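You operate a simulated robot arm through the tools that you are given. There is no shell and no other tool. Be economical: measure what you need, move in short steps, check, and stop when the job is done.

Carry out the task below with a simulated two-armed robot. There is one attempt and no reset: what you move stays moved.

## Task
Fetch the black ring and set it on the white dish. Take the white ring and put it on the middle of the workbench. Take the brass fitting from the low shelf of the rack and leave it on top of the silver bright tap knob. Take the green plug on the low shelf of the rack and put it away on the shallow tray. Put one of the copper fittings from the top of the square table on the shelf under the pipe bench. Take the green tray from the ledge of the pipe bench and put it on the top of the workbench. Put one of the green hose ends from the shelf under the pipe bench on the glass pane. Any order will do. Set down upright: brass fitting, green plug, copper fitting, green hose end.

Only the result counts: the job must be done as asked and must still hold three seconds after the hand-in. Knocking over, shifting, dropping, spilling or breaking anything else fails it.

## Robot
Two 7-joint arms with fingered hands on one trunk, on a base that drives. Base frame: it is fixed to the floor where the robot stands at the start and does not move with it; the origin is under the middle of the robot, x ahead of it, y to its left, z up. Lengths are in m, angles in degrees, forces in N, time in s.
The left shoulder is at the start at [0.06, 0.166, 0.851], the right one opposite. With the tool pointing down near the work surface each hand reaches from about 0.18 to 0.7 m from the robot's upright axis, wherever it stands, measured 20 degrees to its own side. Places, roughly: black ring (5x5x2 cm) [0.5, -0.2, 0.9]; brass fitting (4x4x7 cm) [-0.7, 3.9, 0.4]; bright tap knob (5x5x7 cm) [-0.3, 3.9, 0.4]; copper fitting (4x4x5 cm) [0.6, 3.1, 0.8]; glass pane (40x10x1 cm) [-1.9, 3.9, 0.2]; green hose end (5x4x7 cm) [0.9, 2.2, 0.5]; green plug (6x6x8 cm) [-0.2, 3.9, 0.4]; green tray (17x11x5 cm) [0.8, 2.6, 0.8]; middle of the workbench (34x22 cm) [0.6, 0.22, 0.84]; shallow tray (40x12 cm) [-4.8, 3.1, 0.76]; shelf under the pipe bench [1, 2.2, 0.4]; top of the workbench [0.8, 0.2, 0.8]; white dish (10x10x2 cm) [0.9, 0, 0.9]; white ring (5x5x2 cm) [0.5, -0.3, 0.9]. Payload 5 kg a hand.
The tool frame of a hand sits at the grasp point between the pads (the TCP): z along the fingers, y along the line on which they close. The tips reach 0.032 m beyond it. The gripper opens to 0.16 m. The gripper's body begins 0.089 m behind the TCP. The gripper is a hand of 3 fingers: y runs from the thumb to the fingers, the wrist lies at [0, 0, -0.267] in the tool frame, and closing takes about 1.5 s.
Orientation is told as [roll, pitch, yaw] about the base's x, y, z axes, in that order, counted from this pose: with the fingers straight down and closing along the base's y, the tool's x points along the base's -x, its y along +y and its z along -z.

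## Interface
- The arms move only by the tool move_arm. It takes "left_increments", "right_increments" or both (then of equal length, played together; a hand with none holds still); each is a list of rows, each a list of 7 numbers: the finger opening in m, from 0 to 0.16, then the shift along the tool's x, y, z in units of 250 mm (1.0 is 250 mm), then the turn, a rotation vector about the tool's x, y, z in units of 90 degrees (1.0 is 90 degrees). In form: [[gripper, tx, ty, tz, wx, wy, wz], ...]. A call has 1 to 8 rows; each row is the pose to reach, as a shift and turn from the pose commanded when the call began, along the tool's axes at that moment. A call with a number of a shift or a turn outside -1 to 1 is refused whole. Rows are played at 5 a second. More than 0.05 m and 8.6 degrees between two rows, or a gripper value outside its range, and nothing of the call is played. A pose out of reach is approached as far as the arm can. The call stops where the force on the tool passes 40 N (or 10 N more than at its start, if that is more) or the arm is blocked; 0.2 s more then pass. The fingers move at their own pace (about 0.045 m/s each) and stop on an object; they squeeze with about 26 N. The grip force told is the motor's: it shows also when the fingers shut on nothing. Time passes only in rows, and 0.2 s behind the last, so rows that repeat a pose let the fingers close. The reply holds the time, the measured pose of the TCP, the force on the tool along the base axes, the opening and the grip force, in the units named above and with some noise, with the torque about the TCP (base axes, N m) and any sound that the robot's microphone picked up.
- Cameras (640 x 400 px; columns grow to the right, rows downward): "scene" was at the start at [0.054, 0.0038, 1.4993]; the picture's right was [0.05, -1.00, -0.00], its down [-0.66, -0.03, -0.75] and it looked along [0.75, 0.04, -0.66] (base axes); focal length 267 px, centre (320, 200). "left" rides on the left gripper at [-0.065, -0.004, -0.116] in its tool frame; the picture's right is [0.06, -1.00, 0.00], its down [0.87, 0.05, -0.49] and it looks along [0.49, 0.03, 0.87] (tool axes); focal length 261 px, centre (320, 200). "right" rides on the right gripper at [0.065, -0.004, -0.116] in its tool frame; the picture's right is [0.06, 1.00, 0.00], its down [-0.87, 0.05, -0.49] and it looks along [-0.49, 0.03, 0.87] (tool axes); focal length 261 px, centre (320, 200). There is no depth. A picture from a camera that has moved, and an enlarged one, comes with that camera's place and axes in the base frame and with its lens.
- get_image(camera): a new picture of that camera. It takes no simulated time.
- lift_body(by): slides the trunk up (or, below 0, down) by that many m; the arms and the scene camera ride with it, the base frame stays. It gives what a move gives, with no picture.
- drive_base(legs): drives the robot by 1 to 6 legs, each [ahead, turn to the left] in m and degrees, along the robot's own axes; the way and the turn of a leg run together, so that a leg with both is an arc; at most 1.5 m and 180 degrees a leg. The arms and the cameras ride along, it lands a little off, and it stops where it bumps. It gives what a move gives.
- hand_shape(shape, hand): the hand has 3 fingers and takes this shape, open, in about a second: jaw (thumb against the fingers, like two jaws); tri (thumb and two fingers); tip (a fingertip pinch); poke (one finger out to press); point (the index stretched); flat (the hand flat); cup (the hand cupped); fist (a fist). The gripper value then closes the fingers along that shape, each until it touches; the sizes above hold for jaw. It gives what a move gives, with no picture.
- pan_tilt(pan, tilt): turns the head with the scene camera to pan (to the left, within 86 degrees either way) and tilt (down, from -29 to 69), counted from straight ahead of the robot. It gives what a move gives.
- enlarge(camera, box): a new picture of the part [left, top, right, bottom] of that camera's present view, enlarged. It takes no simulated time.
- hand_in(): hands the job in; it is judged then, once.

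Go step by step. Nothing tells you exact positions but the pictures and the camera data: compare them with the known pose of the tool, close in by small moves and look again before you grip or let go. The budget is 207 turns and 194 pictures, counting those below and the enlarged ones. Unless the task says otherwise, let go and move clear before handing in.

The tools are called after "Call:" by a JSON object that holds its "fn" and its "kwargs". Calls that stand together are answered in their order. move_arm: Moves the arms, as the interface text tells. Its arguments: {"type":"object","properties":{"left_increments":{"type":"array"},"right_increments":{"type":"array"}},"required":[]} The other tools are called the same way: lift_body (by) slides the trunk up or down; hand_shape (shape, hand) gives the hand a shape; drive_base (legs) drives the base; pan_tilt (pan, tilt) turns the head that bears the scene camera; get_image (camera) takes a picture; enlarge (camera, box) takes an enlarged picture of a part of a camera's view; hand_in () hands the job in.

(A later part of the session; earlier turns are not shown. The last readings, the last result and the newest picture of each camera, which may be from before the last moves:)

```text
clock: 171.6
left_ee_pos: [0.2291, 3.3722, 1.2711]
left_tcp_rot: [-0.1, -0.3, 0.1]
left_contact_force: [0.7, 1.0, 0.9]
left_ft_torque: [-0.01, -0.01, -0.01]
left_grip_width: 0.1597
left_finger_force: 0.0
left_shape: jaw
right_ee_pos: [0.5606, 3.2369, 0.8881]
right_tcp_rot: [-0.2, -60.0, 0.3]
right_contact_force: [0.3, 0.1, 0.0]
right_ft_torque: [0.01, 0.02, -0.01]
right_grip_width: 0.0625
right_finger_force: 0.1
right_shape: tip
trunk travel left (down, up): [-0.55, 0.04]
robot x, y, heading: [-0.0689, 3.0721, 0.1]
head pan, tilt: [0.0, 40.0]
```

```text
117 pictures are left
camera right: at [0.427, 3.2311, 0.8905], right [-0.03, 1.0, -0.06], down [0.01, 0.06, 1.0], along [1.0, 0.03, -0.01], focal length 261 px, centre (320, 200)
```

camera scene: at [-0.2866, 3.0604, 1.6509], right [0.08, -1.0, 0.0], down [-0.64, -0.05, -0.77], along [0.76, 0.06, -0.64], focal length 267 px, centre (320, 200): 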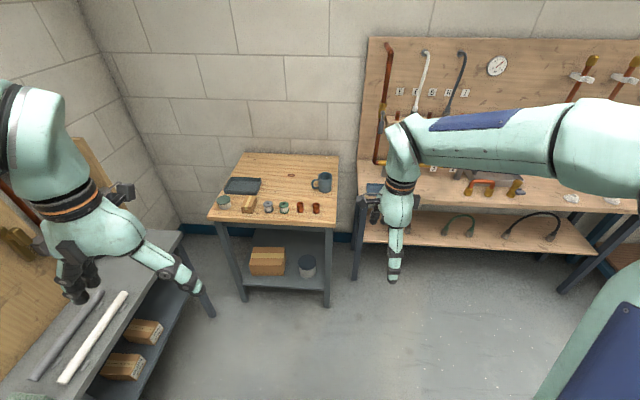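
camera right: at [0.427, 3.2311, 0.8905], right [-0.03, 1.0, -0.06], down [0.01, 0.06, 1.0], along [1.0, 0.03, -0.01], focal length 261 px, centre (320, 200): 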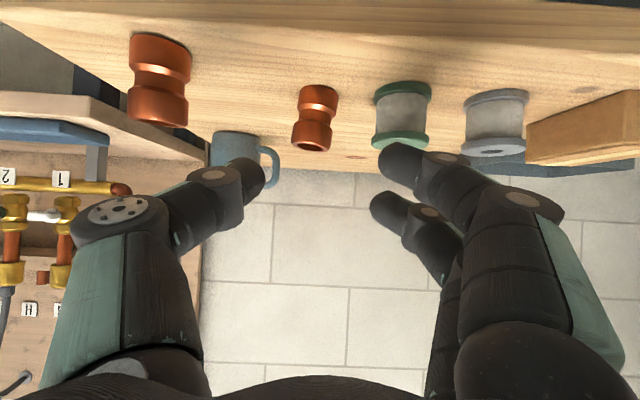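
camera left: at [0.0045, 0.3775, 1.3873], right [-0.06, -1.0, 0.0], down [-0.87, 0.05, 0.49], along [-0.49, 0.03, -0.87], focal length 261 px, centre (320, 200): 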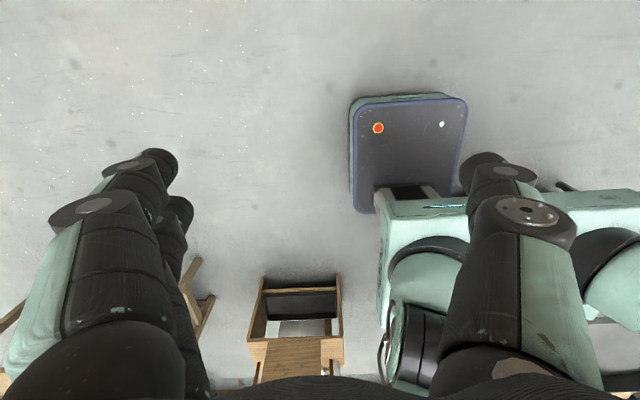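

Call:
{"fn": "move_arm", "kwargs": {"right_increments": [[0.06, 0.0, -0.032, 0.1, 0, 0, 0], [0.06, 0.0, -0.032, 0.24, 0, 0, 0], [0.06, 0.002, -0.032, 0.38, 0, 0, 0], [0.04, 0.002, -0.032, 0.38, 0, 0, 0], [0.02, 0.002, -0.032, 0.38, 0, 0, 0], [0.0, 0.002, -0.032, 0.38, 0, 0, 0], [0.0, 0.002, -0.032, 0.38, 0, 0, 0]]}}

Call:
{"fn": "get_image", "kwargs": {"camera": "right"}}

```text
clock: 173.2
left_ee_pos: [0.2291, 3.3745, 1.2714]
left_tcp_rot: [-0.1, -0.1, 0.2]
left_contact_force: [0.0, 0.0, -0.5]
left_ft_torque: [0.01, 0.01, 0.0]
left_grip_width: 0.1602
left_finger_force: 0.0
left_shape: jaw
right_ee_pos: [0.6421, 3.227, 0.8387]
right_tcp_rot: [0.0, -60.0, 0.2]
right_contact_force: [0.6, -0.1, -0.8]
right_ft_torque: [-0.01, -0.03, 0.03]
right_grip_width: 0.0002
right_finger_force: 8.6
right_shape: tip
trunk travel left (down, up): [-0.55, 0.04]
robot x, y, heading: [-0.0685, 3.0724, 0.4]
head pan, tilt: [0.0, 40.0]
```

```text
116 pictures are left
camera right: at [0.5083, 3.2226, 0.8404], right [-0.03, 1.0, -0.06], down [0.01, 0.06, 1.0], along [1.0, 0.03, -0.01], focal length 261 px, centre (320, 200)
```

right: 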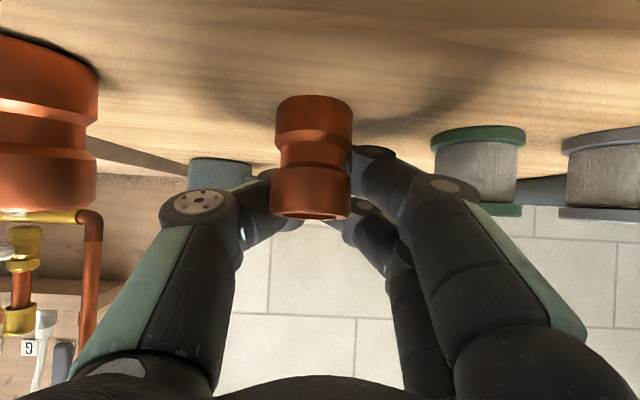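

The fingers closed beyond it again, which happened to push it back to about its original spot (0.647, 3.222). So the pads meet ~3.5 cm beyond the TCP. I open, retreat, and line up for the first fitting.

Call:
{"fn": "move_arm", "kwargs": {"right_increments": [[0.03, 0, 0, 0, 0, 0, 0], [0.06, 0, 0, 0, 0, 0, 0], [0.06, 0, 0, 0, 0, 0, 0], [0.06, 0, 0, -0.1, 0, 0, 0], [0.06, 0, 0, -0.24, 0, 0, 0], [0.06, 0, 0, -0.4, 0, 0, 0], [0.06, 0, -0.15, -0.5, 0, 0, 0], [0.06, 0, -0.3, -0.56, 0, 0, 0]]}}

Call:
{"fn": "move_arm", "kwargs": {"right_increments": [[0.06, 0, -0.125, 0, 0, 0, 0], [0.06, 0, -0.125, 0, 0, 0, 0]]}}

Call:
{"fn": "get_image", "kwargs": {"camera": "right"}}

```text
clock: 174.9
left_ee_pos: [0.23, 3.3735, 1.2704]
left_tcp_rot: [0.0, -0.3, 0.1]
left_contact_force: [0.9, -0.1, 0.5]
left_ft_torque: [0.05, 0.02, -0.01]
left_grip_width: 0.1601
left_finger_force: 0.0
left_shape: jaw
right_ee_pos: [0.5216, 3.1512, 0.9121]
right_tcp_rot: [0.0, -59.9, 0.1]
right_contact_force: [0.0, -0.5, -0.5]
right_ft_torque: [-0.01, 0.01, -0.03]
right_grip_width: 0.0598
right_finger_force: 0.0
right_shape: tip
trunk travel left (down, up): [-0.55, 0.04]
robot x, y, heading: [-0.0687, 3.0748, 0.2]
head pan, tilt: [0.0, 40.0]
```

```text
clock: 175.6
left_ee_pos: [0.23, 3.3743, 1.2714]
left_tcp_rot: [0.0, -0.2, 0.1]
left_contact_force: [0.7, 0.3, 0.3]
left_ft_torque: [-0.01, 0.01, 0.01]
left_grip_width: 0.1599
left_finger_force: 0.0
left_shape: jaw
right_ee_pos: [0.5206, 3.1203, 0.9117]
right_tcp_rot: [-0.2, -60.0, 0.3]
right_contact_force: [-0.4, 1.0, -0.4]
right_ft_torque: [-0.02, -0.01, -0.05]
right_grip_width: 0.0597
right_finger_force: 0.0
right_shape: tip
trunk travel left (down, up): [-0.55, 0.04]
robot x, y, heading: [-0.0725, 3.0762, 0.2]
head pan, tilt: [0.0, 40.0]
```

```text
115 pictures are left
camera right: at [0.3887, 3.1148, 0.9131], right [-0.03, 1.0, -0.06], down [0.01, 0.06, 1.0], along [1.0, 0.03, -0.01], focal length 261 px, centre (320, 200)
```

right: 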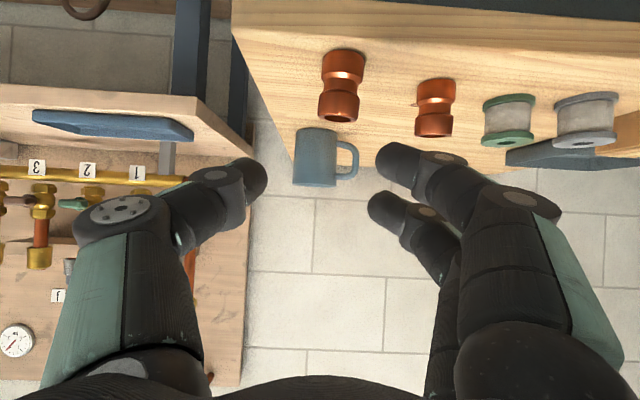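

I go for the first fitting (base ≈ (0.603, 3.134)), leaving it at the fingertips, and close.

Call:
{"fn": "move_arm", "kwargs": {"right_increments": [[0.062, 0.05, 0.055, 0.05, 0, 0, 0], [0.062, 0.1, 0.055, 0.15, 0, 0, 0], [0.062, 0.154, 0.055, 0.26, 0, 0, 0], [0.062, 0.154, 0.055, 0.325, 0, 0, 0], [0.062, 0.154, 0.055, 0.325, 0, 0, 0]]}}

Call:
{"fn": "get_image", "kwargs": {"camera": "right"}}

```text
clock: 176.8
left_ee_pos: [0.2305, 3.3733, 1.2699]
left_tcp_rot: [-0.2, -0.2, 0.1]
left_contact_force: [0.0, 0.4, -0.1]
left_ft_torque: [-0.02, 0.0, -0.03]
left_grip_width: 0.1598
left_finger_force: 0.1
left_shape: jaw
right_ee_pos: [0.5724, 3.1361, 0.8371]
right_tcp_rot: [-0.2, -60.0, 0.3]
right_contact_force: [-0.1, -0.2, -0.2]
right_ft_torque: [0.01, -0.02, -0.02]
right_grip_width: 0.0616
right_finger_force: 0.0
right_shape: tip
trunk travel left (down, up): [-0.55, 0.04]
robot x, y, heading: [-0.0679, 3.0744, 0.4]
head pan, tilt: [0.0, 40.0]
```

```text
114 pictures are left
camera right: at [0.4389, 3.1301, 0.839], right [-0.03, 1.0, -0.06], down [0.01, 0.06, 1.0], along [1.0, 0.03, -0.01], focal length 261 px, centre (320, 200)
```

right: 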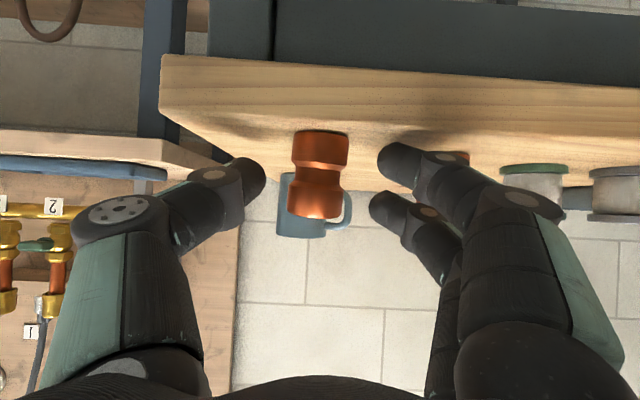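

Call:
{"fn": "move_arm", "kwargs": {"right_increments": [[0.05, 0, 0, 0, 0, 0, 0], [0.03, 0, 0, 0, 0, 0, 0], [0.01, 0, 0, 0, 0, 0, 0], [0.0, 0, 0, 0, 0, 0, 0], [0.0, 0, 0, 0, 0, 0, 0], [0.0, 0, 0, 0, 0, 0, 0]]}}

Call:
{"fn": "get_image", "kwargs": {"camera": "right"}}

```text
clock: 178.2
left_ee_pos: [0.2297, 3.3738, 1.2706]
left_tcp_rot: [0.0, -0.1, 0.0]
left_contact_force: [-0.1, 0.8, -0.1]
left_ft_torque: [0.02, 0.01, -0.01]
left_grip_width: 0.1601
left_finger_force: 0.0
left_shape: jaw
right_ee_pos: [0.572, 3.1355, 0.8382]
right_tcp_rot: [-0.2, -60.0, 0.1]
right_contact_force: [0.1, 0.3, 0.8]
right_ft_torque: [-0.02, 0.01, 0.01]
right_grip_width: 0.024
right_finger_force: 26.2
right_shape: tip
trunk travel left (down, up): [-0.55, 0.04]
robot x, y, heading: [-0.0668, 3.0754, 0.1]
head pan, tilt: [0.0, 40.0]
```

```text
113 pictures are left
camera right: at [0.4388, 3.13, 0.8391], right [-0.03, 1.0, -0.06], down [0.01, 0.06, 1.0], along [1.0, 0.03, -0.01], focal length 261 px, centre (320, 200)
```

right: 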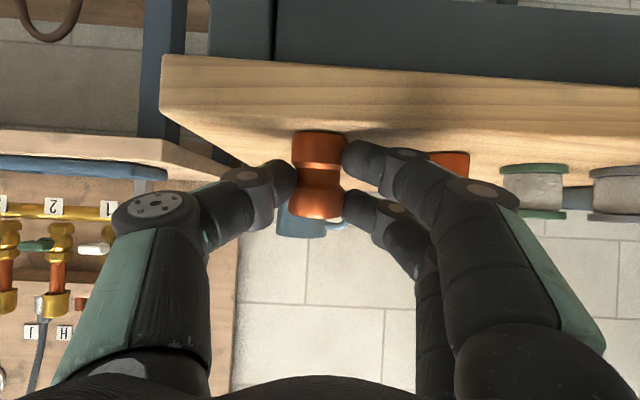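

The copper fitting is held firmly. I lift it, then drive to the pipe bench.

Call:
{"fn": "move_arm", "kwargs": {"right_increments": [[0.0, -0.1, 0, -0.06, 0, 0, 0], [0.0, -0.22, 0, -0.13, 0, 0, 0], [0.0, -0.36, 0, -0.2, 0, 0, 0], [0.0, -0.5, 0, -0.28, 0, 0, 0], [0.0, -0.5, 0, -0.28, 0, 0, 0]]}}

Call:
{"fn": "drive_base", "kwargs": {"legs": [[-0.2, 0], [0, -90], [0.5, 0], [0, 90]]}}

Call:
{"fn": "lift_body", "kwargs": {"by": -0.34}}

Call:
{"fn": "pan_tilt", "kwargs": {"pan": 0, "tilt": 30}}

Call:
{"fn": "get_image", "kwargs": {"camera": "scene"}}

Call:
{"fn": "get_image", "kwargs": {"camera": "right"}}

```text
clock: 179.3
left_ee_pos: [0.2292, 3.3725, 1.2702]
left_tcp_rot: [-0.2, -0.2, 0.2]
left_contact_force: [0.8, -0.2, -0.3]
left_ft_torque: [-0.02, 0.04, -0.03]
left_grip_width: 0.1598
left_finger_force: 0.1
left_shape: jaw
right_ee_pos: [0.572, 3.1359, 0.9818]
right_tcp_rot: [-0.2, -60.0, 0.3]
right_contact_force: [-0.4, 0.0, 0.6]
right_ft_torque: [0.0, 0.01, 0.0]
right_grip_width: 0.0238
right_finger_force: 26.3
right_shape: tip
trunk travel left (down, up): [-0.55, 0.04]
robot x, y, heading: [-0.0693, 3.0739, -0.3]
head pan, tilt: [0.0, 40.0]
```

```text
clock: 191.5
left_ee_pos: [0.0245, 2.869, 1.2701]
left_tcp_rot: [-0.2, -0.2, 0.4]
left_contact_force: [0.6, -0.3, 0.4]
left_ft_torque: [0.01, -0.02, 0.02]
left_grip_width: 0.1598
left_finger_force: 0.0
left_shape: jaw
right_ee_pos: [0.3689, 2.6323, 0.9819]
right_tcp_rot: [0.0, -60.0, 0.5]
right_contact_force: [0.1, -0.9, -1.6]
right_ft_torque: [-0.01, 0.01, 0.03]
right_grip_width: 0.0235
right_finger_force: 26.3
right_shape: tip
trunk travel left (down, up): [-0.55, 0.04]
robot x, y, heading: [-0.2721, 2.573, 0.4]
head pan, tilt: [0.0, 40.0]
```

```text
clock: 194.8
left_ee_pos: [0.025, 2.8693, 0.9305]
left_tcp_rot: [0.0, -0.2, 0.4]
left_contact_force: [0.8, 0.5, -1.5]
left_ft_torque: [0.0, -0.03, 0.01]
left_grip_width: 0.1597
left_finger_force: 0.0
left_shape: jaw
right_ee_pos: [0.3687, 2.6328, 0.6406]
right_tcp_rot: [-0.1, -59.9, 0.5]
right_contact_force: [0.1, -1.0, -0.3]
right_ft_torque: [-0.01, 0.0, -0.05]
right_grip_width: 0.0232
right_finger_force: 26.2
right_shape: tip
trunk travel left (down, up): [-0.21, 0.38]
robot x, y, heading: [-0.2714, 2.5721, 0.3]
head pan, tilt: [0.0, 40.0]
```

```text
clock: 195.5
left_ee_pos: [0.0252, 2.8674, 0.9306]
left_tcp_rot: [-0.1, -0.3, 0.4]
left_contact_force: [0.4, -1.2, 0.5]
left_ft_torque: [0.02, -0.01, 0.01]
left_grip_width: 0.1598
left_finger_force: 0.0
left_shape: jaw
right_ee_pos: [0.3697, 2.6333, 0.6411]
right_tcp_rot: [0.0, -60.0, 0.6]
right_contact_force: [-0.5, 0.2, -0.7]
right_ft_torque: [0.0, 0.03, 0.03]
right_grip_width: 0.0236
right_finger_force: 26.0
right_shape: tip
trunk travel left (down, up): [-0.21, 0.38]
robot x, y, heading: [-0.2727, 2.5672, 0.5]
head pan, tilt: [0.0, 30.0]
```

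```text
112 pictures are left
camera scene: at [-0.2118, 2.5684, 1.3262], right [0.01, -1.0, 0.0], down [-0.5, 0.0, -0.87], along [0.87, 0.01, -0.5], focal length 267 px, centre (320, 200)
```

scene: 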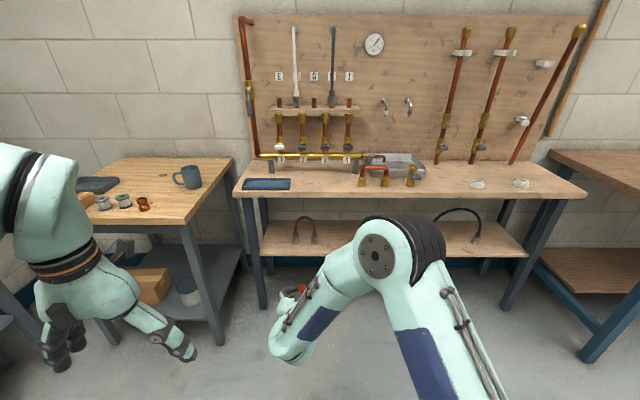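

```text
111 pictures are left
camera right: at [0.2358, 2.6269, 0.6432], right [-0.04, 1.0, -0.05], down [0.01, 0.06, 1.0], along [1.0, 0.04, -0.01], focal length 261 px, centre (320, 200)
```

right: 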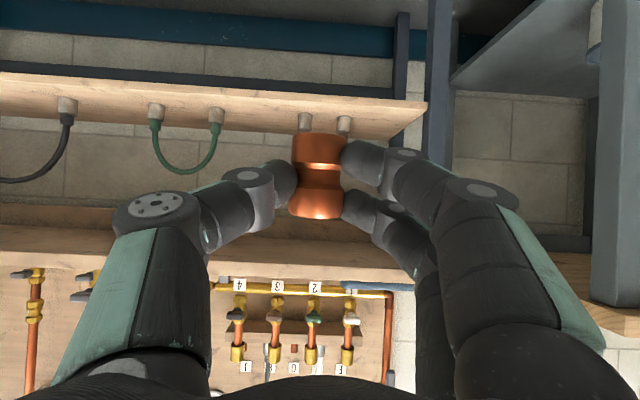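

The fitting is held; the shelf has a free gap at y≈2.49 between the green and brown hoses. I shift the hand right and lower it before going under the bench top.

Call:
{"fn": "move_arm", "kwargs": {"right_increments": [[0.0, 0, -0.15, 0, 0, 0, 0], [0.0, 0, -0.3, 0, 0, 0, 0], [0.0, 0, -0.45, 0, 0, 0, 0], [0.0, 0, -0.57, 0, 0, 0, 0], [0.0, 0, -0.57, 0, 0, 0, 0]]}}

Call:
{"fn": "lift_body", "kwargs": {"by": -0.11}}

Call:
{"fn": "drive_base", "kwargs": {"legs": [[0.36, 0]]}}

Call:
{"fn": "get_image", "kwargs": {"camera": "right"}}

Call:
{"fn": "get_image", "kwargs": {"camera": "scene"}}

```text
clock: 196.7
left_ee_pos: [0.0263, 2.8673, 0.9316]
left_tcp_rot: [-0.2, -0.1, 0.5]
left_contact_force: [-0.2, 0.4, 0.0]
left_ft_torque: [0.0, -0.01, 0.0]
left_grip_width: 0.16
left_finger_force: 0.0
left_shape: jaw
right_ee_pos: [0.3679, 2.5203, 0.6402]
right_tcp_rot: [-0.1, -59.9, 0.5]
right_contact_force: [0.5, 0.3, -0.6]
right_ft_torque: [0.03, -0.02, 0.04]
right_grip_width: 0.0232
right_finger_force: 25.9
right_shape: tip
right hand out of reach, approached as far as the arm can: row 4, 5
trunk travel left (down, up): [-0.21, 0.38]
robot x, y, heading: [-0.2742, 2.5678, 0.2]
head pan, tilt: [0.0, 30.0]
```

```text
clock: 198.1
left_ee_pos: [0.0258, 2.8672, 0.8214]
left_tcp_rot: [-0.1, -0.2, 0.4]
left_contact_force: [-0.4, 0.4, -0.6]
left_ft_torque: [0.01, 0.05, -0.02]
left_grip_width: 0.1598
left_finger_force: 0.0
left_shape: jaw
right_ee_pos: [0.3678, 2.5199, 0.5305]
right_tcp_rot: [-0.2, -59.9, 0.5]
right_contact_force: [-0.2, -0.4, -0.4]
right_ft_torque: [0.01, 0.02, 0.02]
right_grip_width: 0.0233
right_finger_force: 25.9
right_shape: tip
trunk travel left (down, up): [-0.1, 0.49]
robot x, y, heading: [-0.2712, 2.5696, 0.1]
head pan, tilt: [0.0, 30.0]
```

```text
clock: 200.4
left_ee_pos: [0.3819, 2.8733, 0.821]
left_tcp_rot: [0.0, -0.2, 0.8]
left_contact_force: [-0.8, 0.3, 0.6]
left_ft_torque: [0.01, 0.0, 0.02]
left_grip_width: 0.1597
left_finger_force: 0.0
left_shape: jaw
right_ee_pos: [0.7259, 2.5269, 0.5311]
right_tcp_rot: [-0.2, -59.8, 0.8]
right_contact_force: [-0.1, 0.2, 0.0]
right_ft_torque: [0.0, 0.02, -0.02]
right_grip_width: 0.0233
right_finger_force: 25.6
right_shape: tip
trunk travel left (down, up): [-0.1, 0.49]
robot x, y, heading: [0.086, 2.5719, 0.8]
head pan, tilt: [0.0, 30.0]
```

```text
110 pictures are left
camera right: at [0.5924, 2.5213, 0.5318], right [-0.04, 1.0, -0.06], down [0.01, 0.06, 1.0], along [1.0, 0.04, -0.01], focal length 261 px, centre (320, 200)
```

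right: 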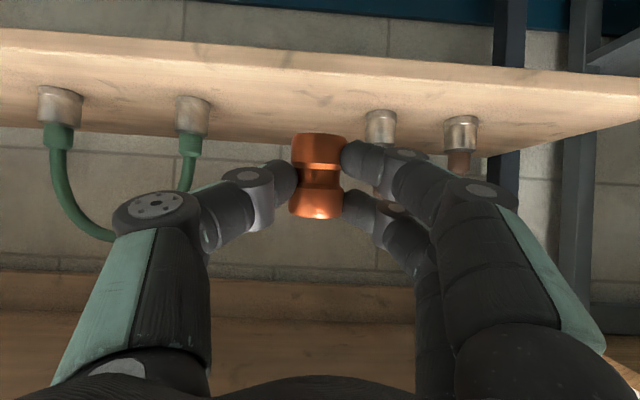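

```text
109 pictures are left
camera scene: at [0.1457, 2.5722, 1.2162], right [0.01, -1.0, 0.0], down [-0.5, -0.01, -0.87], along [0.87, 0.01, -0.5], focal length 267 px, centre (320, 200)
```

scene: 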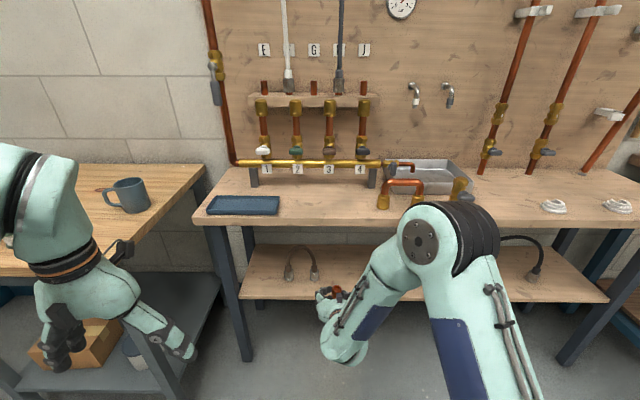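

I extend the hand under the bench toward the free gap, staying a little above the shelf (z≈0.42).

Call:
{"fn": "move_arm", "kwargs": {"right_increments": [[0.0, -0.03, -0.04, 0.1, 0, 0, 0], [0.0, -0.06, -0.08, 0.2, 0, 0, 0], [0.0, -0.09, -0.12, 0.3, 0, 0, 0], [0.0, -0.12, -0.14, 0.41, 0, 0, 0], [0.0, -0.158, -0.14, 0.514, 0, 0, 0], [0.0, -0.158, -0.14, 0.514, 0, 0, 0]]}}

Call:
{"fn": "get_image", "kwargs": {"camera": "right"}}

```text
clock: 201.8
left_ee_pos: [0.3821, 2.8737, 0.8189]
left_tcp_rot: [-0.2, -0.2, 0.8]
left_contact_force: [-0.6, 0.3, 0.0]
left_ft_torque: [-0.01, 0.0, 0.01]
left_grip_width: 0.1601
left_finger_force: 0.1
left_shape: jaw
right_ee_pos: [0.8613, 2.4898, 0.5099]
right_tcp_rot: [-0.3, -60.0, 0.9]
right_contact_force: [0.5, 0.4, -0.6]
right_ft_torque: [0.01, 0.01, 0.0]
right_grip_width: 0.023
right_finger_force: 26.1
right_shape: tip
right hand out of reach, approached as far as the arm can: row 1, 2, 3, 4, 5, 6
trunk travel left (down, up): [-0.1, 0.49]
robot x, y, heading: [0.0859, 2.5698, 1.0]
head pan, tilt: [0.0, 30.0]
```

```text
108 pictures are left
camera right: at [0.7275, 2.4836, 0.5122], right [-0.04, 1.0, -0.06], down [0.01, 0.06, 1.0], along [1.0, 0.04, -0.01], focal length 261 px, centre (320, 200)
```

right: 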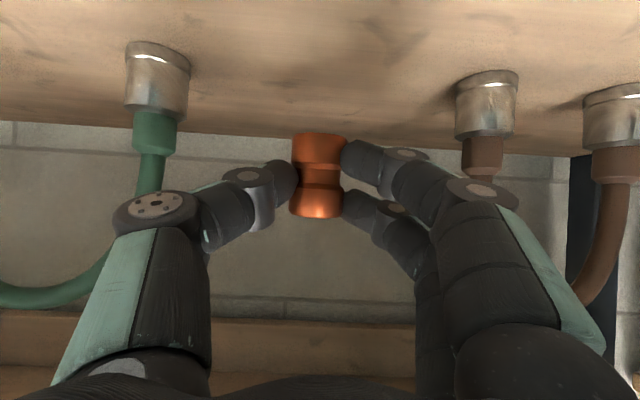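

I lower via the trunk for a straight descent.

Call:
{"fn": "lift_body", "kwargs": {"by": -0.03}}

Call:
{"fn": "get_image", "kwargs": {"camera": "right"}}

```text
clock: 202.6
left_ee_pos: [0.3813, 2.8734, 0.7913]
left_tcp_rot: [-0.1, -0.3, 0.8]
left_contact_force: [0.1, 0.2, 0.0]
left_ft_torque: [0.0, 0.01, 0.02]
left_grip_width: 0.1597
left_finger_force: 0.0
left_shape: jaw
right_ee_pos: [0.8611, 2.4902, 0.4807]
right_tcp_rot: [-0.3, -59.9, 0.8]
right_contact_force: [-0.2, 0.0, 0.0]
right_ft_torque: [-0.02, 0.02, -0.03]
right_grip_width: 0.0229
right_finger_force: 25.9
right_shape: tip
trunk travel left (down, up): [-0.07, 0.52]
robot x, y, heading: [0.0857, 2.5729, 0.8]
head pan, tilt: [0.0, 30.0]
```

```text
107 pictures are left
camera right: at [0.7272, 2.4838, 0.4823], right [-0.04, 1.0, -0.06], down [0.01, 0.06, 1.0], along [1.0, 0.04, -0.01], focal length 261 px, centre (320, 200)
```

right: 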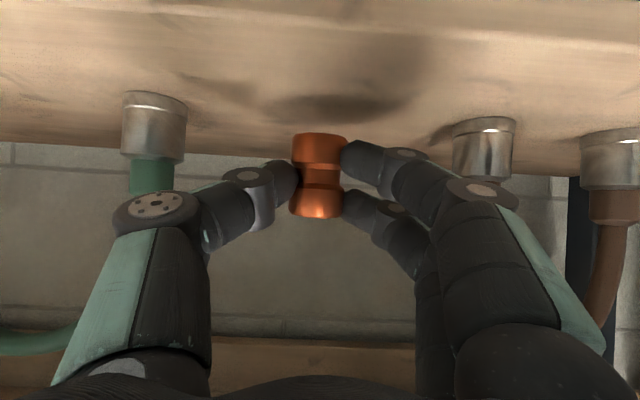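

About 1 cm to go.

Call:
{"fn": "lift_body", "kwargs": {"by": -0.01}}

Call:
{"fn": "lift_body", "kwargs": {"by": -0.004}}

Call:
{"fn": "get_image", "kwargs": {"camera": "right"}}

```text
clock: 203.2
left_ee_pos: [0.3821, 2.8734, 0.7795]
left_tcp_rot: [-0.2, -0.1, 0.8]
left_contact_force: [-1.0, -0.4, -0.1]
left_ft_torque: [-0.03, -0.02, -0.04]
left_grip_width: 0.1599
left_finger_force: 0.0
left_shape: jaw
right_ee_pos: [0.8605, 2.4906, 0.4697]
right_tcp_rot: [-0.2, -60.0, 0.8]
right_contact_force: [-0.1, -0.3, -0.3]
right_ft_torque: [-0.01, 0.01, 0.02]
right_grip_width: 0.0232
right_finger_force: 25.7
right_shape: tip
trunk travel left (down, up): [-0.06, 0.53]
robot x, y, heading: [0.0835, 2.5725, 0.8]
head pan, tilt: [0.0, 30.0]
```

```text
clock: 203.7
left_ee_pos: [0.3815, 2.8742, 0.778]
left_tcp_rot: [-0.1, -0.3, 0.8]
left_contact_force: [0.0, 0.2, -0.1]
left_ft_torque: [0.03, 0.01, -0.02]
left_grip_width: 0.1598
left_finger_force: 0.1
left_shape: jaw
right_ee_pos: [0.8609, 2.4896, 0.4671]
right_tcp_rot: [-0.4, -59.9, 0.7]
right_contact_force: [-0.2, 0.0, -1.4]
right_ft_torque: [0.03, 0.04, 0.03]
right_grip_width: 0.0233
right_finger_force: 26.2
right_shape: tip
trunk travel left (down, up): [-0.056, 0.534]
robot x, y, heading: [0.0846, 2.5719, 0.5]
head pan, tilt: [0.0, 30.0]
```

```text
106 pictures are left
camera right: at [0.7271, 2.4838, 0.4683], right [-0.04, 1.0, -0.06], down [0.01, 0.06, 1.0], along [1.0, 0.04, -0.01], focal length 261 px, centre (320, 200)
```

right: 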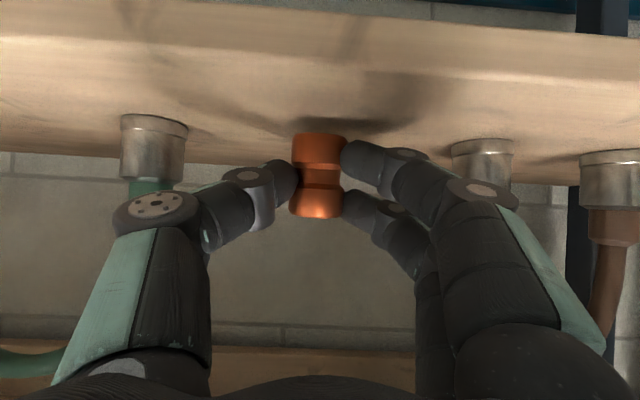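

Call:
{"fn": "lift_body", "kwargs": {"by": -0.004}}

Call:
{"fn": "lift_body", "kwargs": {"by": -0.003}}

Call:
{"fn": "get_image", "kwargs": {"camera": "right"}}

```text
clock: 204.2
left_ee_pos: [0.3807, 2.8732, 0.7731]
left_tcp_rot: [0.0, -0.2, 0.8]
left_contact_force: [0.0, -0.4, 0.7]
left_ft_torque: [0.01, -0.01, 0.01]
left_grip_width: 0.16
left_finger_force: 0.1
left_shape: jaw
right_ee_pos: [0.8602, 2.4908, 0.4623]
right_tcp_rot: [-0.3, -59.9, 0.9]
right_contact_force: [1.3, 0.0, 0.4]
right_ft_torque: [-0.01, -0.03, 0.03]
right_grip_width: 0.023
right_finger_force: 25.4
right_shape: tip
trunk travel left (down, up): [-0.052, 0.538]
robot x, y, heading: [0.0895, 2.5737, 0.6]
head pan, tilt: [0.0, 30.0]
```

```text
clock: 204.7
left_ee_pos: [0.3822, 2.8738, 0.7698]
left_tcp_rot: [-0.1, -0.2, 0.8]
left_contact_force: [-0.1, -0.8, -0.9]
left_ft_torque: [0.0, -0.01, -0.01]
left_grip_width: 0.1599
left_finger_force: 0.0
left_shape: jaw
right_ee_pos: [0.861, 2.4912, 0.4592]
right_tcp_rot: [-0.4, -59.9, 0.8]
right_contact_force: [0.4, 0.2, -0.7]
right_ft_torque: [0.0, 0.01, 0.01]
right_grip_width: 0.0233
right_finger_force: 26.2
right_shape: tip
trunk travel left (down, up): [-0.049, 0.541]
robot x, y, heading: [0.0852, 2.5699, 0.7]
head pan, tilt: [0.0, 30.0]
```

```text
105 pictures are left
camera right: at [0.7271, 2.4838, 0.4612], right [-0.04, 1.0, -0.06], down [0.01, 0.06, 1.0], along [1.0, 0.04, -0.01], focal length 261 px, centre (320, 200)
```

right: 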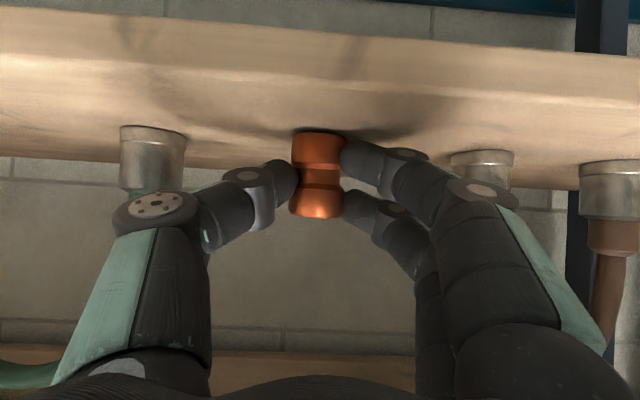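

It's practically touching. One last 2 mm, then release and retreat along the tool.

Call:
{"fn": "lift_body", "kwargs": {"by": -0.002}}

Call:
{"fn": "move_arm", "kwargs": {"right_increments": [[0.01, 0, 0, 0, 0, 0, 0], [0.03, 0, 0, 0, 0, 0, 0], [0.06, 0, 0, 0, 0, 0, 0], [0.06, 0, 0, 0, 0, 0, 0], [0.06, 0, 0, -0.06, 0, 0, 0], [0.06, 0, 0, -0.16, 0, 0, 0], [0.06, 0, 0, -0.26, 0, 0, 0], [0.06, 0, 0, -0.36, 0, 0, 0]]}}

Call:
{"fn": "get_image", "kwargs": {"camera": "right"}}

```text
clock: 205.3
left_ee_pos: [0.3821, 2.8743, 0.7674]
left_tcp_rot: [-0.2, -0.2, 0.8]
left_contact_force: [-0.4, -0.5, 0.7]
left_ft_torque: [-0.02, 0.01, 0.02]
left_grip_width: 0.1599
left_finger_force: 0.0
left_shape: jaw
right_ee_pos: [0.861, 2.49, 0.4572]
right_tcp_rot: [-0.2, -59.9, 0.7]
right_contact_force: [-0.5, 0.0, 0.2]
right_ft_torque: [-0.01, 0.0, 0.02]
right_grip_width: 0.0231
right_finger_force: 25.9
right_shape: tip
trunk travel left (down, up): [-0.047, 0.543]
robot x, y, heading: [0.0864, 2.5717, 0.9]
head pan, tilt: [0.0, 30.0]
```

```text
clock: 207.1
left_ee_pos: [0.3814, 2.8727, 0.7682]
left_tcp_rot: [-0.1, -0.2, 0.8]
left_contact_force: [0.5, -0.1, -0.2]
left_ft_torque: [0.0, 0.03, 0.01]
left_grip_width: 0.1598
left_finger_force: 0.1
left_shape: jaw
right_ee_pos: [0.7812, 2.4893, 0.5026]
right_tcp_rot: [-0.3, -59.8, 0.7]
right_contact_force: [0.1, 0.3, 1.5]
right_ft_torque: [0.02, 0.01, -0.03]
right_grip_width: 0.0595
right_finger_force: 0.1
right_shape: tip
trunk travel left (down, up): [-0.047, 0.543]
robot x, y, heading: [0.0876, 2.5714, 0.7]
head pan, tilt: [0.0, 30.0]
```

```text
104 pictures are left
camera right: at [0.6482, 2.4835, 0.5045], right [-0.04, 1.0, -0.06], down [0.01, 0.06, 1.0], along [1.0, 0.04, -0.01], focal length 261 px, centre (320, 200)
```

right: 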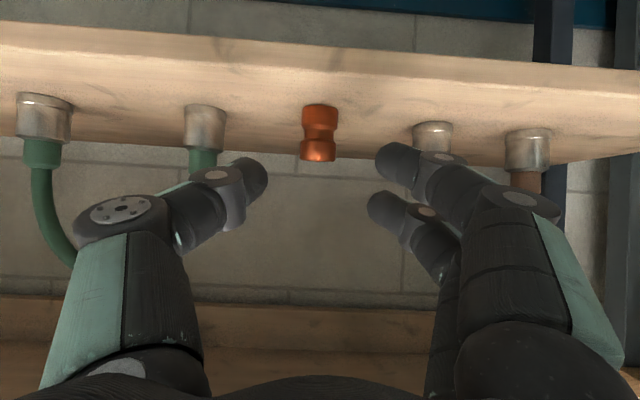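

The copper fitting stands upright on the shelf. Now I look closely at the green hose ends.

Call:
{"fn": "enlarge", "kwargs": {"camera": "right", "box": [0, 60, 250, 280]}}

Call:
{"fn": "enlarge", "kwargs": {"camera": "scene", "box": [240, 170, 640, 320]}}

```text
1.82 times, centred on (125, 170) of right
camera zoom: at [0.6482, 2.4835, 0.5045], right [-0.04, 1.0, -0.06], down [0.01, 0.06, 1.0], along [1.0, 0.04, -0.01], focal length 474 px, centre (674, 254)
```

zoom: 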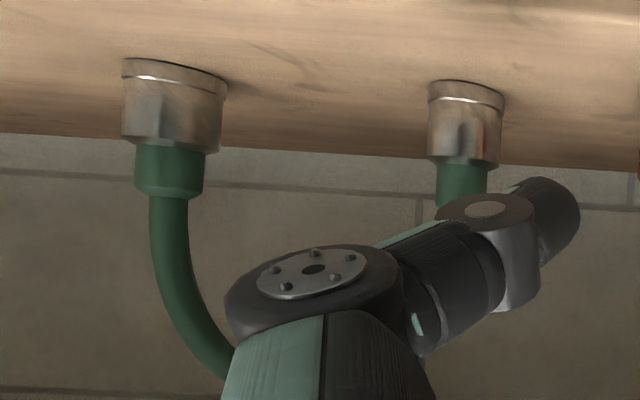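

```text
1.60 times, centred on (440, 245) of scene
camera zoom: at [0.146, 2.5722, 1.1632], right [0.01, -1.0, 0.0], down [-0.5, -0.01, -0.87], along [0.87, 0.01, -0.5], focal length 427 px, centre (128, 128)
```

zoom: 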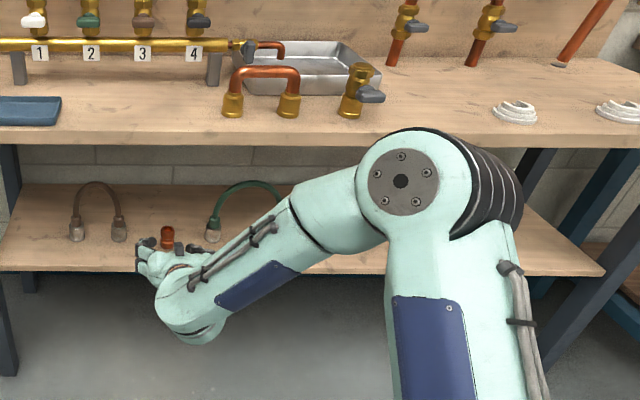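

The left green end is at about (0.926, 2.37). I shift the hand in front of it.

Call:
{"fn": "move_arm", "kwargs": {"right_increments": [[0.062, 0, -0.12, -0.04, 0, 0, 0], [0.062, 0, -0.25, -0.04, 0, 0, 0], [0.062, 0, -0.38, -0.04, 0, 0, 0], [0.062, 0, -0.468, 0, 0, 0, 0], [0.062, 0, -0.468, 0, 0, 0, 0]]}}

Call:
{"fn": "get_image", "kwargs": {"camera": "right"}}

```text
clock: 208.3
left_ee_pos: [0.382, 2.8721, 0.7689]
left_tcp_rot: [0.0, -0.3, 0.6]
left_contact_force: [0.5, -2.2, 0.7]
left_ft_torque: [0.14, 0.05, -0.04]
left_grip_width: 0.1602
left_finger_force: 0.0
left_shape: jaw
right_ee_pos: [0.7795, 2.3639, 0.5244]
right_tcp_rot: [0.1, -57.8, 1.4]
right_contact_force: [0.2, -4.5, -1.2]
right_ft_torque: [0.24, -0.18, 0.35]
right_grip_width: 0.0621
right_finger_force: 0.0
right_shape: tip
right hand out of reach, approached as far as the arm can: row 1, 2, 3, 4, 5
trunk travel left (down, up): [-0.047, 0.543]
robot x, y, heading: [0.0858, 2.5685, 0.6]
head pan, tilt: [0.0, 30.0]
```

```text
101 pictures are left
camera right: at [0.6466, 2.3556, 0.5313], right [-0.06, 1.0, -0.05], down [0.05, 0.05, 1.0], along [1.0, 0.06, -0.05], focal length 261 px, centre (320, 200)
```

right: 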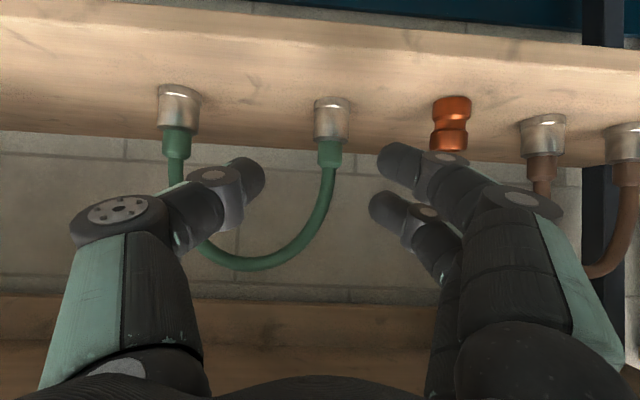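

The arm nears its limits with the target this far right. I'll reposition the base about 0.3 m to the right so the target sits slightly left of the hand.

Call:
{"fn": "drive_base", "kwargs": {"legs": [[-0.32, 0], [0, -90], [0.3, 0], [0, 90]]}}

Call:
{"fn": "get_image", "kwargs": {"camera": "right"}}

```text
clock: 219.9
left_ee_pos: [0.0645, 2.5687, 0.7678]
left_tcp_rot: [-0.1, -0.1, 0.8]
left_contact_force: [0.0, -0.2, -0.3]
left_ft_torque: [0.0, 0.0, 0.0]
left_grip_width: 0.1598
left_finger_force: 0.0
left_shape: jaw
right_ee_pos: [0.4618, 2.0636, 0.5273]
right_tcp_rot: [-0.1, -57.9, 1.8]
right_contact_force: [-0.6, 0.4, 0.1]
right_ft_torque: [0.01, -0.02, 0.03]
right_grip_width: 0.0622
right_finger_force: 0.0
right_shape: tip
trunk travel left (down, up): [-0.047, 0.543]
robot x, y, heading: [-0.2316, 2.265, 0.9]
head pan, tilt: [0.0, 30.0]
```

```text
100 pictures are left
camera right: at [0.329, 2.0542, 0.533], right [-0.06, 1.0, -0.05], down [0.04, 0.06, 1.0], along [1.0, 0.06, -0.05], focal length 261 px, centre (320, 200)
```

right: 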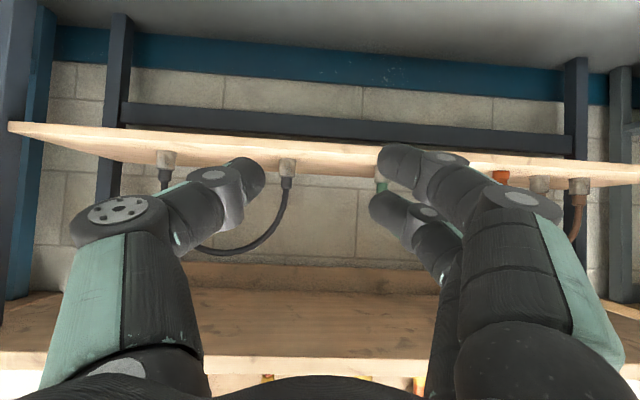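

Call:
{"fn": "move_arm", "kwargs": {"right_increments": [[0.062, 0, 0.17, 0, 0, -0.006, 0], [0.062, 0, 0.34, 0, 0, -0.012, 0], [0.062, 0, 0.51, 0, 0, -0.018, 0], [0.062, 0, 0.68, 0, 0, -0.023, 0], [0.062, 0, 0.85, 0, 0, -0.023, 0], [0.062, 0, 1.0, 0, 0, -0.023, 0]]}}

Call:
{"fn": "move_arm", "kwargs": {"right_increments": [[0.062, 0, 0.1, 0, 0, 0, 0.01], [0.062, 0, 0.22, 0, 0, 0, 0.01], [0.062, 0, 0.22, 0, 0, 0, 0.01]]}}

Call:
{"fn": "drive_base", "kwargs": {"legs": [[0.3, -0.8]]}}

Call:
{"fn": "get_image", "kwargs": {"camera": "right"}}

```text
clock: 221.3
left_ee_pos: [0.0631, 2.5685, 0.7677]
left_tcp_rot: [-0.1, -0.2, 0.7]
left_contact_force: [-0.3, -0.2, -0.2]
left_ft_torque: [0.02, 0.0, 0.01]
left_grip_width: 0.16
left_finger_force: 0.0
left_shape: jaw
right_ee_pos: [0.4537, 2.3121, 0.5275]
right_tcp_rot: [-0.1, -60.0, 1.7]
right_contact_force: [0.2, -0.7, 0.6]
right_ft_torque: [0.01, -0.02, 0.02]
right_grip_width: 0.0619
right_finger_force: 0.1
right_shape: tip
trunk travel left (down, up): [-0.047, 0.543]
robot x, y, heading: [-0.2321, 2.2683, 0.7]
head pan, tilt: [0.0, 30.0]
```

```text
clock: 222.1
left_ee_pos: [0.0634, 2.569, 0.7678]
left_tcp_rot: [-0.1, -0.2, 0.6]
left_contact_force: [0.1, -0.6, 0.3]
left_ft_torque: [0.0, -0.03, 0.02]
left_grip_width: 0.1597
left_finger_force: 0.1
left_shape: jaw
right_ee_pos: [0.4519, 2.366, 0.5264]
right_tcp_rot: [1.5, -60.0, 0.0]
right_contact_force: [0.1, -0.1, 0.0]
right_ft_torque: [-0.01, 0.0, -0.01]
right_grip_width: 0.062
right_finger_force: 0.0
right_shape: tip
trunk travel left (down, up): [-0.047, 0.543]
robot x, y, heading: [-0.2362, 2.2693, 0.8]
head pan, tilt: [0.0, 30.0]
```

```text
clock: 224.2
left_ee_pos: [0.3709, 2.5672, 0.7687]
left_tcp_rot: [-0.2, -0.2, 0.2]
left_contact_force: [0.4, -0.2, 0.2]
left_ft_torque: [0.01, 0.0, 0.02]
left_grip_width: 0.1601
left_finger_force: 0.0
left_shape: jaw
right_ee_pos: [0.7561, 2.3612, 0.5282]
right_tcp_rot: [1.5, -60.0, -0.7]
right_contact_force: [-0.3, 0.6, 0.2]
right_ft_torque: [-0.02, -0.02, 0.01]
right_grip_width: 0.0618
right_finger_force: 0.2
right_shape: tip
trunk travel left (down, up): [-0.047, 0.543]
robot x, y, heading: [0.0739, 2.2701, 0.1]
head pan, tilt: [0.0, 30.0]
```

```text
99 pictures are left
camera right: at [0.6232, 2.3541, 0.5292], right [-0.04, 1.0, -0.04], down [0.01, 0.04, 1.0], along [1.0, 0.04, -0.01], focal length 261 px, centre (320, 200)
```

right: 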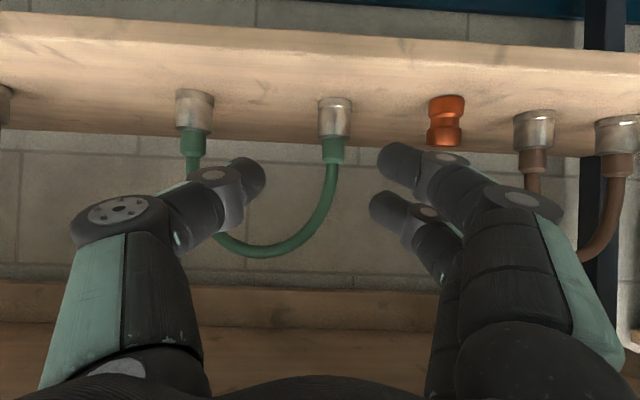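

The hose end is at (0.928, 2.379). I advance most of the way and look.

Call:
{"fn": "move_arm", "kwargs": {"right_increments": [[0.062, -0.01, 0.03, 0.12, 0, 0, 0], [0.062, -0.02, 0.06, 0.24, 0, 0, 0], [0.062, -0.03, 0.072, 0.36, 0, 0, 0], [0.062, -0.04, 0.072, 0.46, 0, 0, 0], [0.062, -0.046, 0.072, 0.55, 0, 0, 0], [0.062, -0.046, 0.072, 0.55, 0, 0, 0]]}}

Call:
{"fn": "get_image", "kwargs": {"camera": "right"}}

```text
clock: 225.6
left_ee_pos: [0.3714, 2.568, 0.7678]
left_tcp_rot: [0.0, -0.2, 0.1]
left_contact_force: [0.9, 0.2, 0.4]
left_ft_torque: [0.01, -0.01, 0.0]
left_grip_width: 0.1598
left_finger_force: 0.0
left_shape: jaw
right_ee_pos: [0.8831, 2.3795, 0.4705]
right_tcp_rot: [1.6, -60.0, -0.7]
right_contact_force: [-0.2, -0.6, 0.2]
right_ft_torque: [-0.02, 0.02, -0.01]
right_grip_width: 0.0621
right_finger_force: 0.1
right_shape: tip
trunk travel left (down, up): [-0.047, 0.543]
robot x, y, heading: [0.0701, 2.2705, 0.0]
head pan, tilt: [0.0, 30.0]
```

```text
98 pictures are left
camera right: at [0.7492, 2.3737, 0.4717], right [-0.04, 1.0, -0.04], down [0.01, 0.04, 1.0], along [1.0, 0.04, -0.01], focal length 261 px, centre (320, 200)
```

right: 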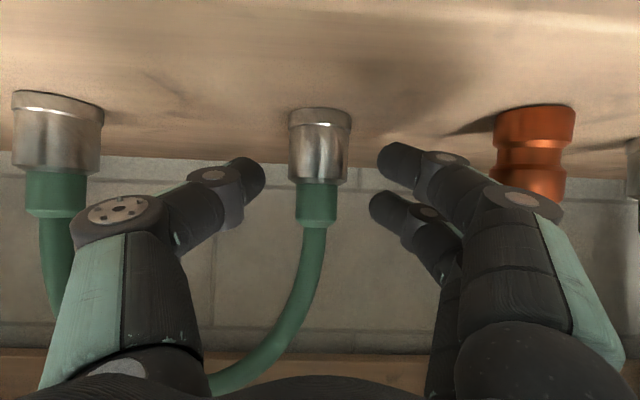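

Well centred. I advance a touch more and close.

Call:
{"fn": "move_arm", "kwargs": {"right_increments": [[0.062, 0, 0, 0.045, 0, 0, 0], [0.045, 0, 0, 0.045, 0, 0, 0], [0.03, 0, 0, 0.045, 0, 0, 0], [0.01, 0, 0, 0.045, 0, 0, 0], [0.0, 0, 0, 0.045, 0, 0, 0], [0.0, 0, 0, 0.045, 0, 0, 0], [0.0, 0, 0, 0.045, 0, 0, 0]]}}

Call:
{"fn": "get_image", "kwargs": {"camera": "right"}}

```text
clock: 227.2
left_ee_pos: [0.3706, 2.5676, 0.7676]
left_tcp_rot: [-0.1, -0.2, 0.1]
left_contact_force: [0.0, 0.0, -0.2]
left_ft_torque: [0.01, 0.01, 0.05]
left_grip_width: 0.1599
left_finger_force: 0.0
left_shape: jaw
right_ee_pos: [0.8925, 2.3801, 0.4647]
right_tcp_rot: [1.5, -60.1, -0.8]
right_contact_force: [0.0, -0.6, 0.2]
right_ft_torque: [0.01, 0.01, -0.01]
right_grip_width: 0.0262
right_finger_force: 25.5
right_shape: tip
trunk travel left (down, up): [-0.047, 0.543]
robot x, y, heading: [0.0709, 2.2713, -0.1]
head pan, tilt: [0.0, 30.0]
```

```text
97 pictures are left
camera right: at [0.7589, 2.3738, 0.466], right [-0.04, 1.0, -0.04], down [0.01, 0.04, 1.0], along [1.0, 0.04, -0.01], focal length 261 px, centre (320, 200)
```

right: 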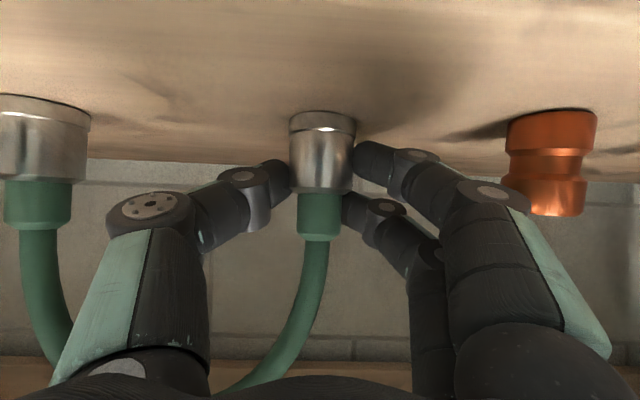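

Gripped. I lift 4 cm and see how the hose behaves.

Call:
{"fn": "move_arm", "kwargs": {"right_increments": [[0.0, -0.05, 0, -0.03, 0, 0, 0], [0.0, -0.1, 0, -0.06, 0, 0, 0], [0.0, -0.14, 0, -0.08, 0, 0, 0], [0.0, -0.14, 0, -0.08, 0, 0, 0]]}}

Call:
{"fn": "get_image", "kwargs": {"camera": "right"}}

```text
clock: 228.2
left_ee_pos: [0.3705, 2.5678, 0.767]
left_tcp_rot: [-0.1, -0.2, 0.0]
left_contact_force: [-0.1, -0.7, 0.8]
left_ft_torque: [0.01, 0.02, 0.0]
left_grip_width: 0.1598
left_finger_force: 0.1
left_shape: jaw
right_ee_pos: [0.8919, 2.3796, 0.505]
right_tcp_rot: [1.6, -60.0, -0.7]
right_contact_force: [0.2, -0.3, -0.9]
right_ft_torque: [-0.06, 0.03, 0.01]
right_grip_width: 0.0262
right_finger_force: 26.0
right_shape: tip
trunk travel left (down, up): [-0.047, 0.543]
robot x, y, heading: [0.0716, 2.2711, 0.1]
head pan, tilt: [0.0, 30.0]
```

```text
96 pictures are left
camera right: at [0.7586, 2.3738, 0.5059], right [-0.04, 1.0, -0.04], down [0.01, 0.04, 1.0], along [1.0, 0.04, -0.01], focal length 261 px, centre (320, 200)
```

right: 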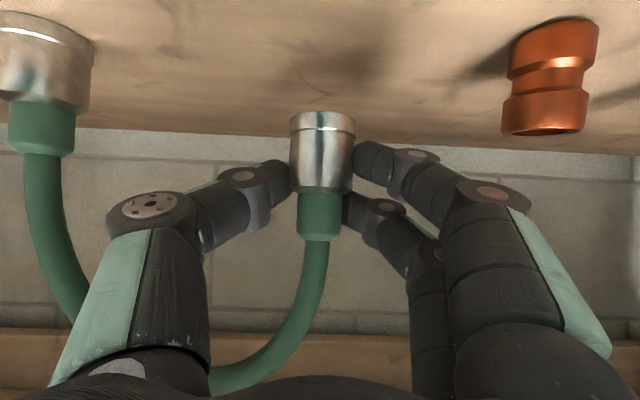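

The other end stayed put while the hose flexes. I lift further to see whether it is tethered.

Call:
{"fn": "move_arm", "kwargs": {"right_increments": [[0.0, -0.12, 0, -0.07, 0, 0, 0], [0.0, -0.24, 0, -0.14, 0, 0, 0], [0.0, -0.36, 0, -0.21, 0, 0, 0], [0.0, -0.36, 0, -0.21, 0, 0, 0]]}}

Call:
{"fn": "get_image", "kwargs": {"camera": "right"}}

Call:
{"fn": "get_image", "kwargs": {"camera": "scene"}}

```text
clock: 229.2
left_ee_pos: [0.3699, 2.5672, 0.7682]
left_tcp_rot: [-0.1, -0.3, 0.1]
left_contact_force: [-0.6, -0.3, -0.7]
left_ft_torque: [0.02, -0.05, -0.01]
left_grip_width: 0.1599
left_finger_force: 0.0
left_shape: jaw
right_ee_pos: [0.8901, 2.3778, 0.6072]
right_tcp_rot: [1.4, -60.0, -0.7]
right_contact_force: [0.7, 0.4, 0.5]
right_ft_torque: [0.0, 0.05, 0.01]
right_grip_width: 0.0262
right_finger_force: 26.2
right_shape: tip
trunk travel left (down, up): [-0.047, 0.543]
robot x, y, heading: [0.0733, 2.2696, 0.3]
head pan, tilt: [0.0, 30.0]
```

```text
95 pictures are left
camera right: at [0.7566, 2.3721, 0.6088], right [-0.04, 1.0, -0.04], down [0.01, 0.04, 1.0], along [1.0, 0.04, -0.01], focal length 261 px, centre (320, 200)
```

right: 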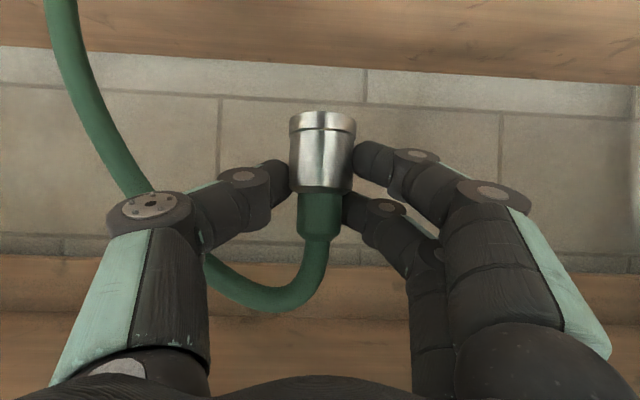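

```text
94 pictures are left
camera scene: at [0.1312, 2.269, 1.1632], right [0.0, -1.0, 0.0], down [-0.5, 0.0, -0.87], along [0.87, 0.0, -0.5], focal length 267 px, centre (320, 200)
```

scene: 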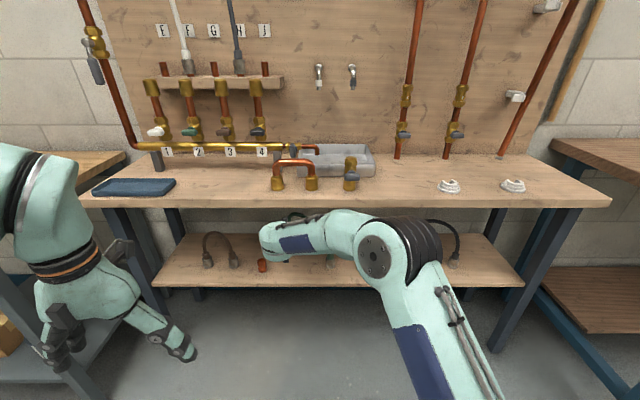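

The two ends are tethered by the flexible hose, so the other end will follow. I draw the held end out in front of the bench gently, so the other end slides off the shelf edge toward me.

Call:
{"fn": "move_arm", "kwargs": {"right_increments": [[0.0, 0.05, -0.05, -0.09, 0, 0, 0], [0.0, 0.1, -0.1, -0.18, 0, 0, 0], [0.0, 0.15, -0.15, -0.27, 0, 0, 0], [0.0, 0.2, -0.2, -0.36, 0, 0, 0], [0.0, 0.25, -0.25, -0.45, 0, 0, 0], [0.0, 0.25, -0.25, -0.45, 0, 0, 0]]}}

Call:
{"fn": "get_image", "kwargs": {"camera": "right"}}

Call:
{"fn": "get_image", "kwargs": {"camera": "scene"}}

```text
clock: 230.6
left_ee_pos: [0.3707, 2.5681, 0.7675]
left_tcp_rot: [-0.2, -0.1, 0.1]
left_contact_force: [0.2, 0.5, -0.7]
left_ft_torque: [-0.02, -0.02, -0.01]
left_grip_width: 0.1598
left_finger_force: 0.1
left_shape: jaw
right_ee_pos: [0.7635, 2.3134, 0.6098]
right_tcp_rot: [1.5, -60.0, -0.8]
right_contact_force: [-0.1, -0.4, -1.3]
right_ft_torque: [0.0, 0.03, 0.02]
right_grip_width: 0.026
right_finger_force: 26.5
right_shape: tip
trunk travel left (down, up): [-0.047, 0.543]
robot x, y, heading: [0.0704, 2.2679, 0.5]
head pan, tilt: [0.0, 30.0]
```

```text
93 pictures are left
camera right: at [0.6296, 2.3073, 0.6108], right [-0.04, 1.0, -0.04], down [0.01, 0.04, 1.0], along [1.0, 0.04, -0.01], focal length 261 px, centre (320, 200)
```

right: 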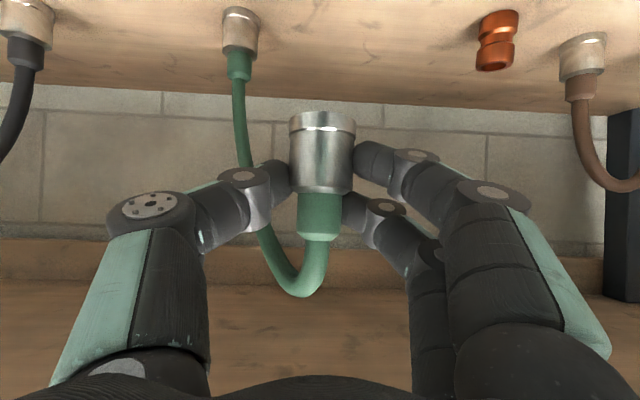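

```text
92 pictures are left
camera scene: at [0.1313, 2.269, 1.1632], right [0.0, -1.0, 0.0], down [-0.5, 0.0, -0.87], along [0.87, 0.0, -0.5], focal length 267 px, centre (320, 200)
```

scene: 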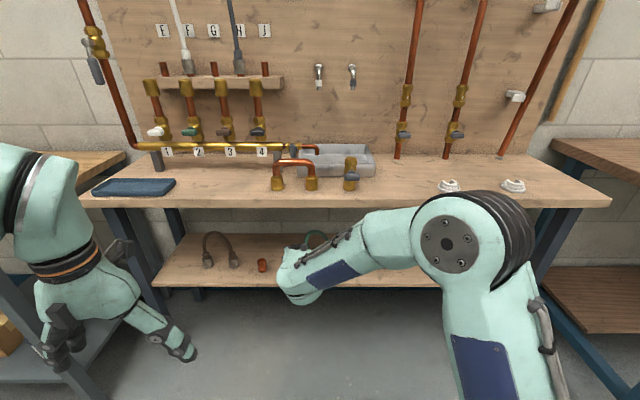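

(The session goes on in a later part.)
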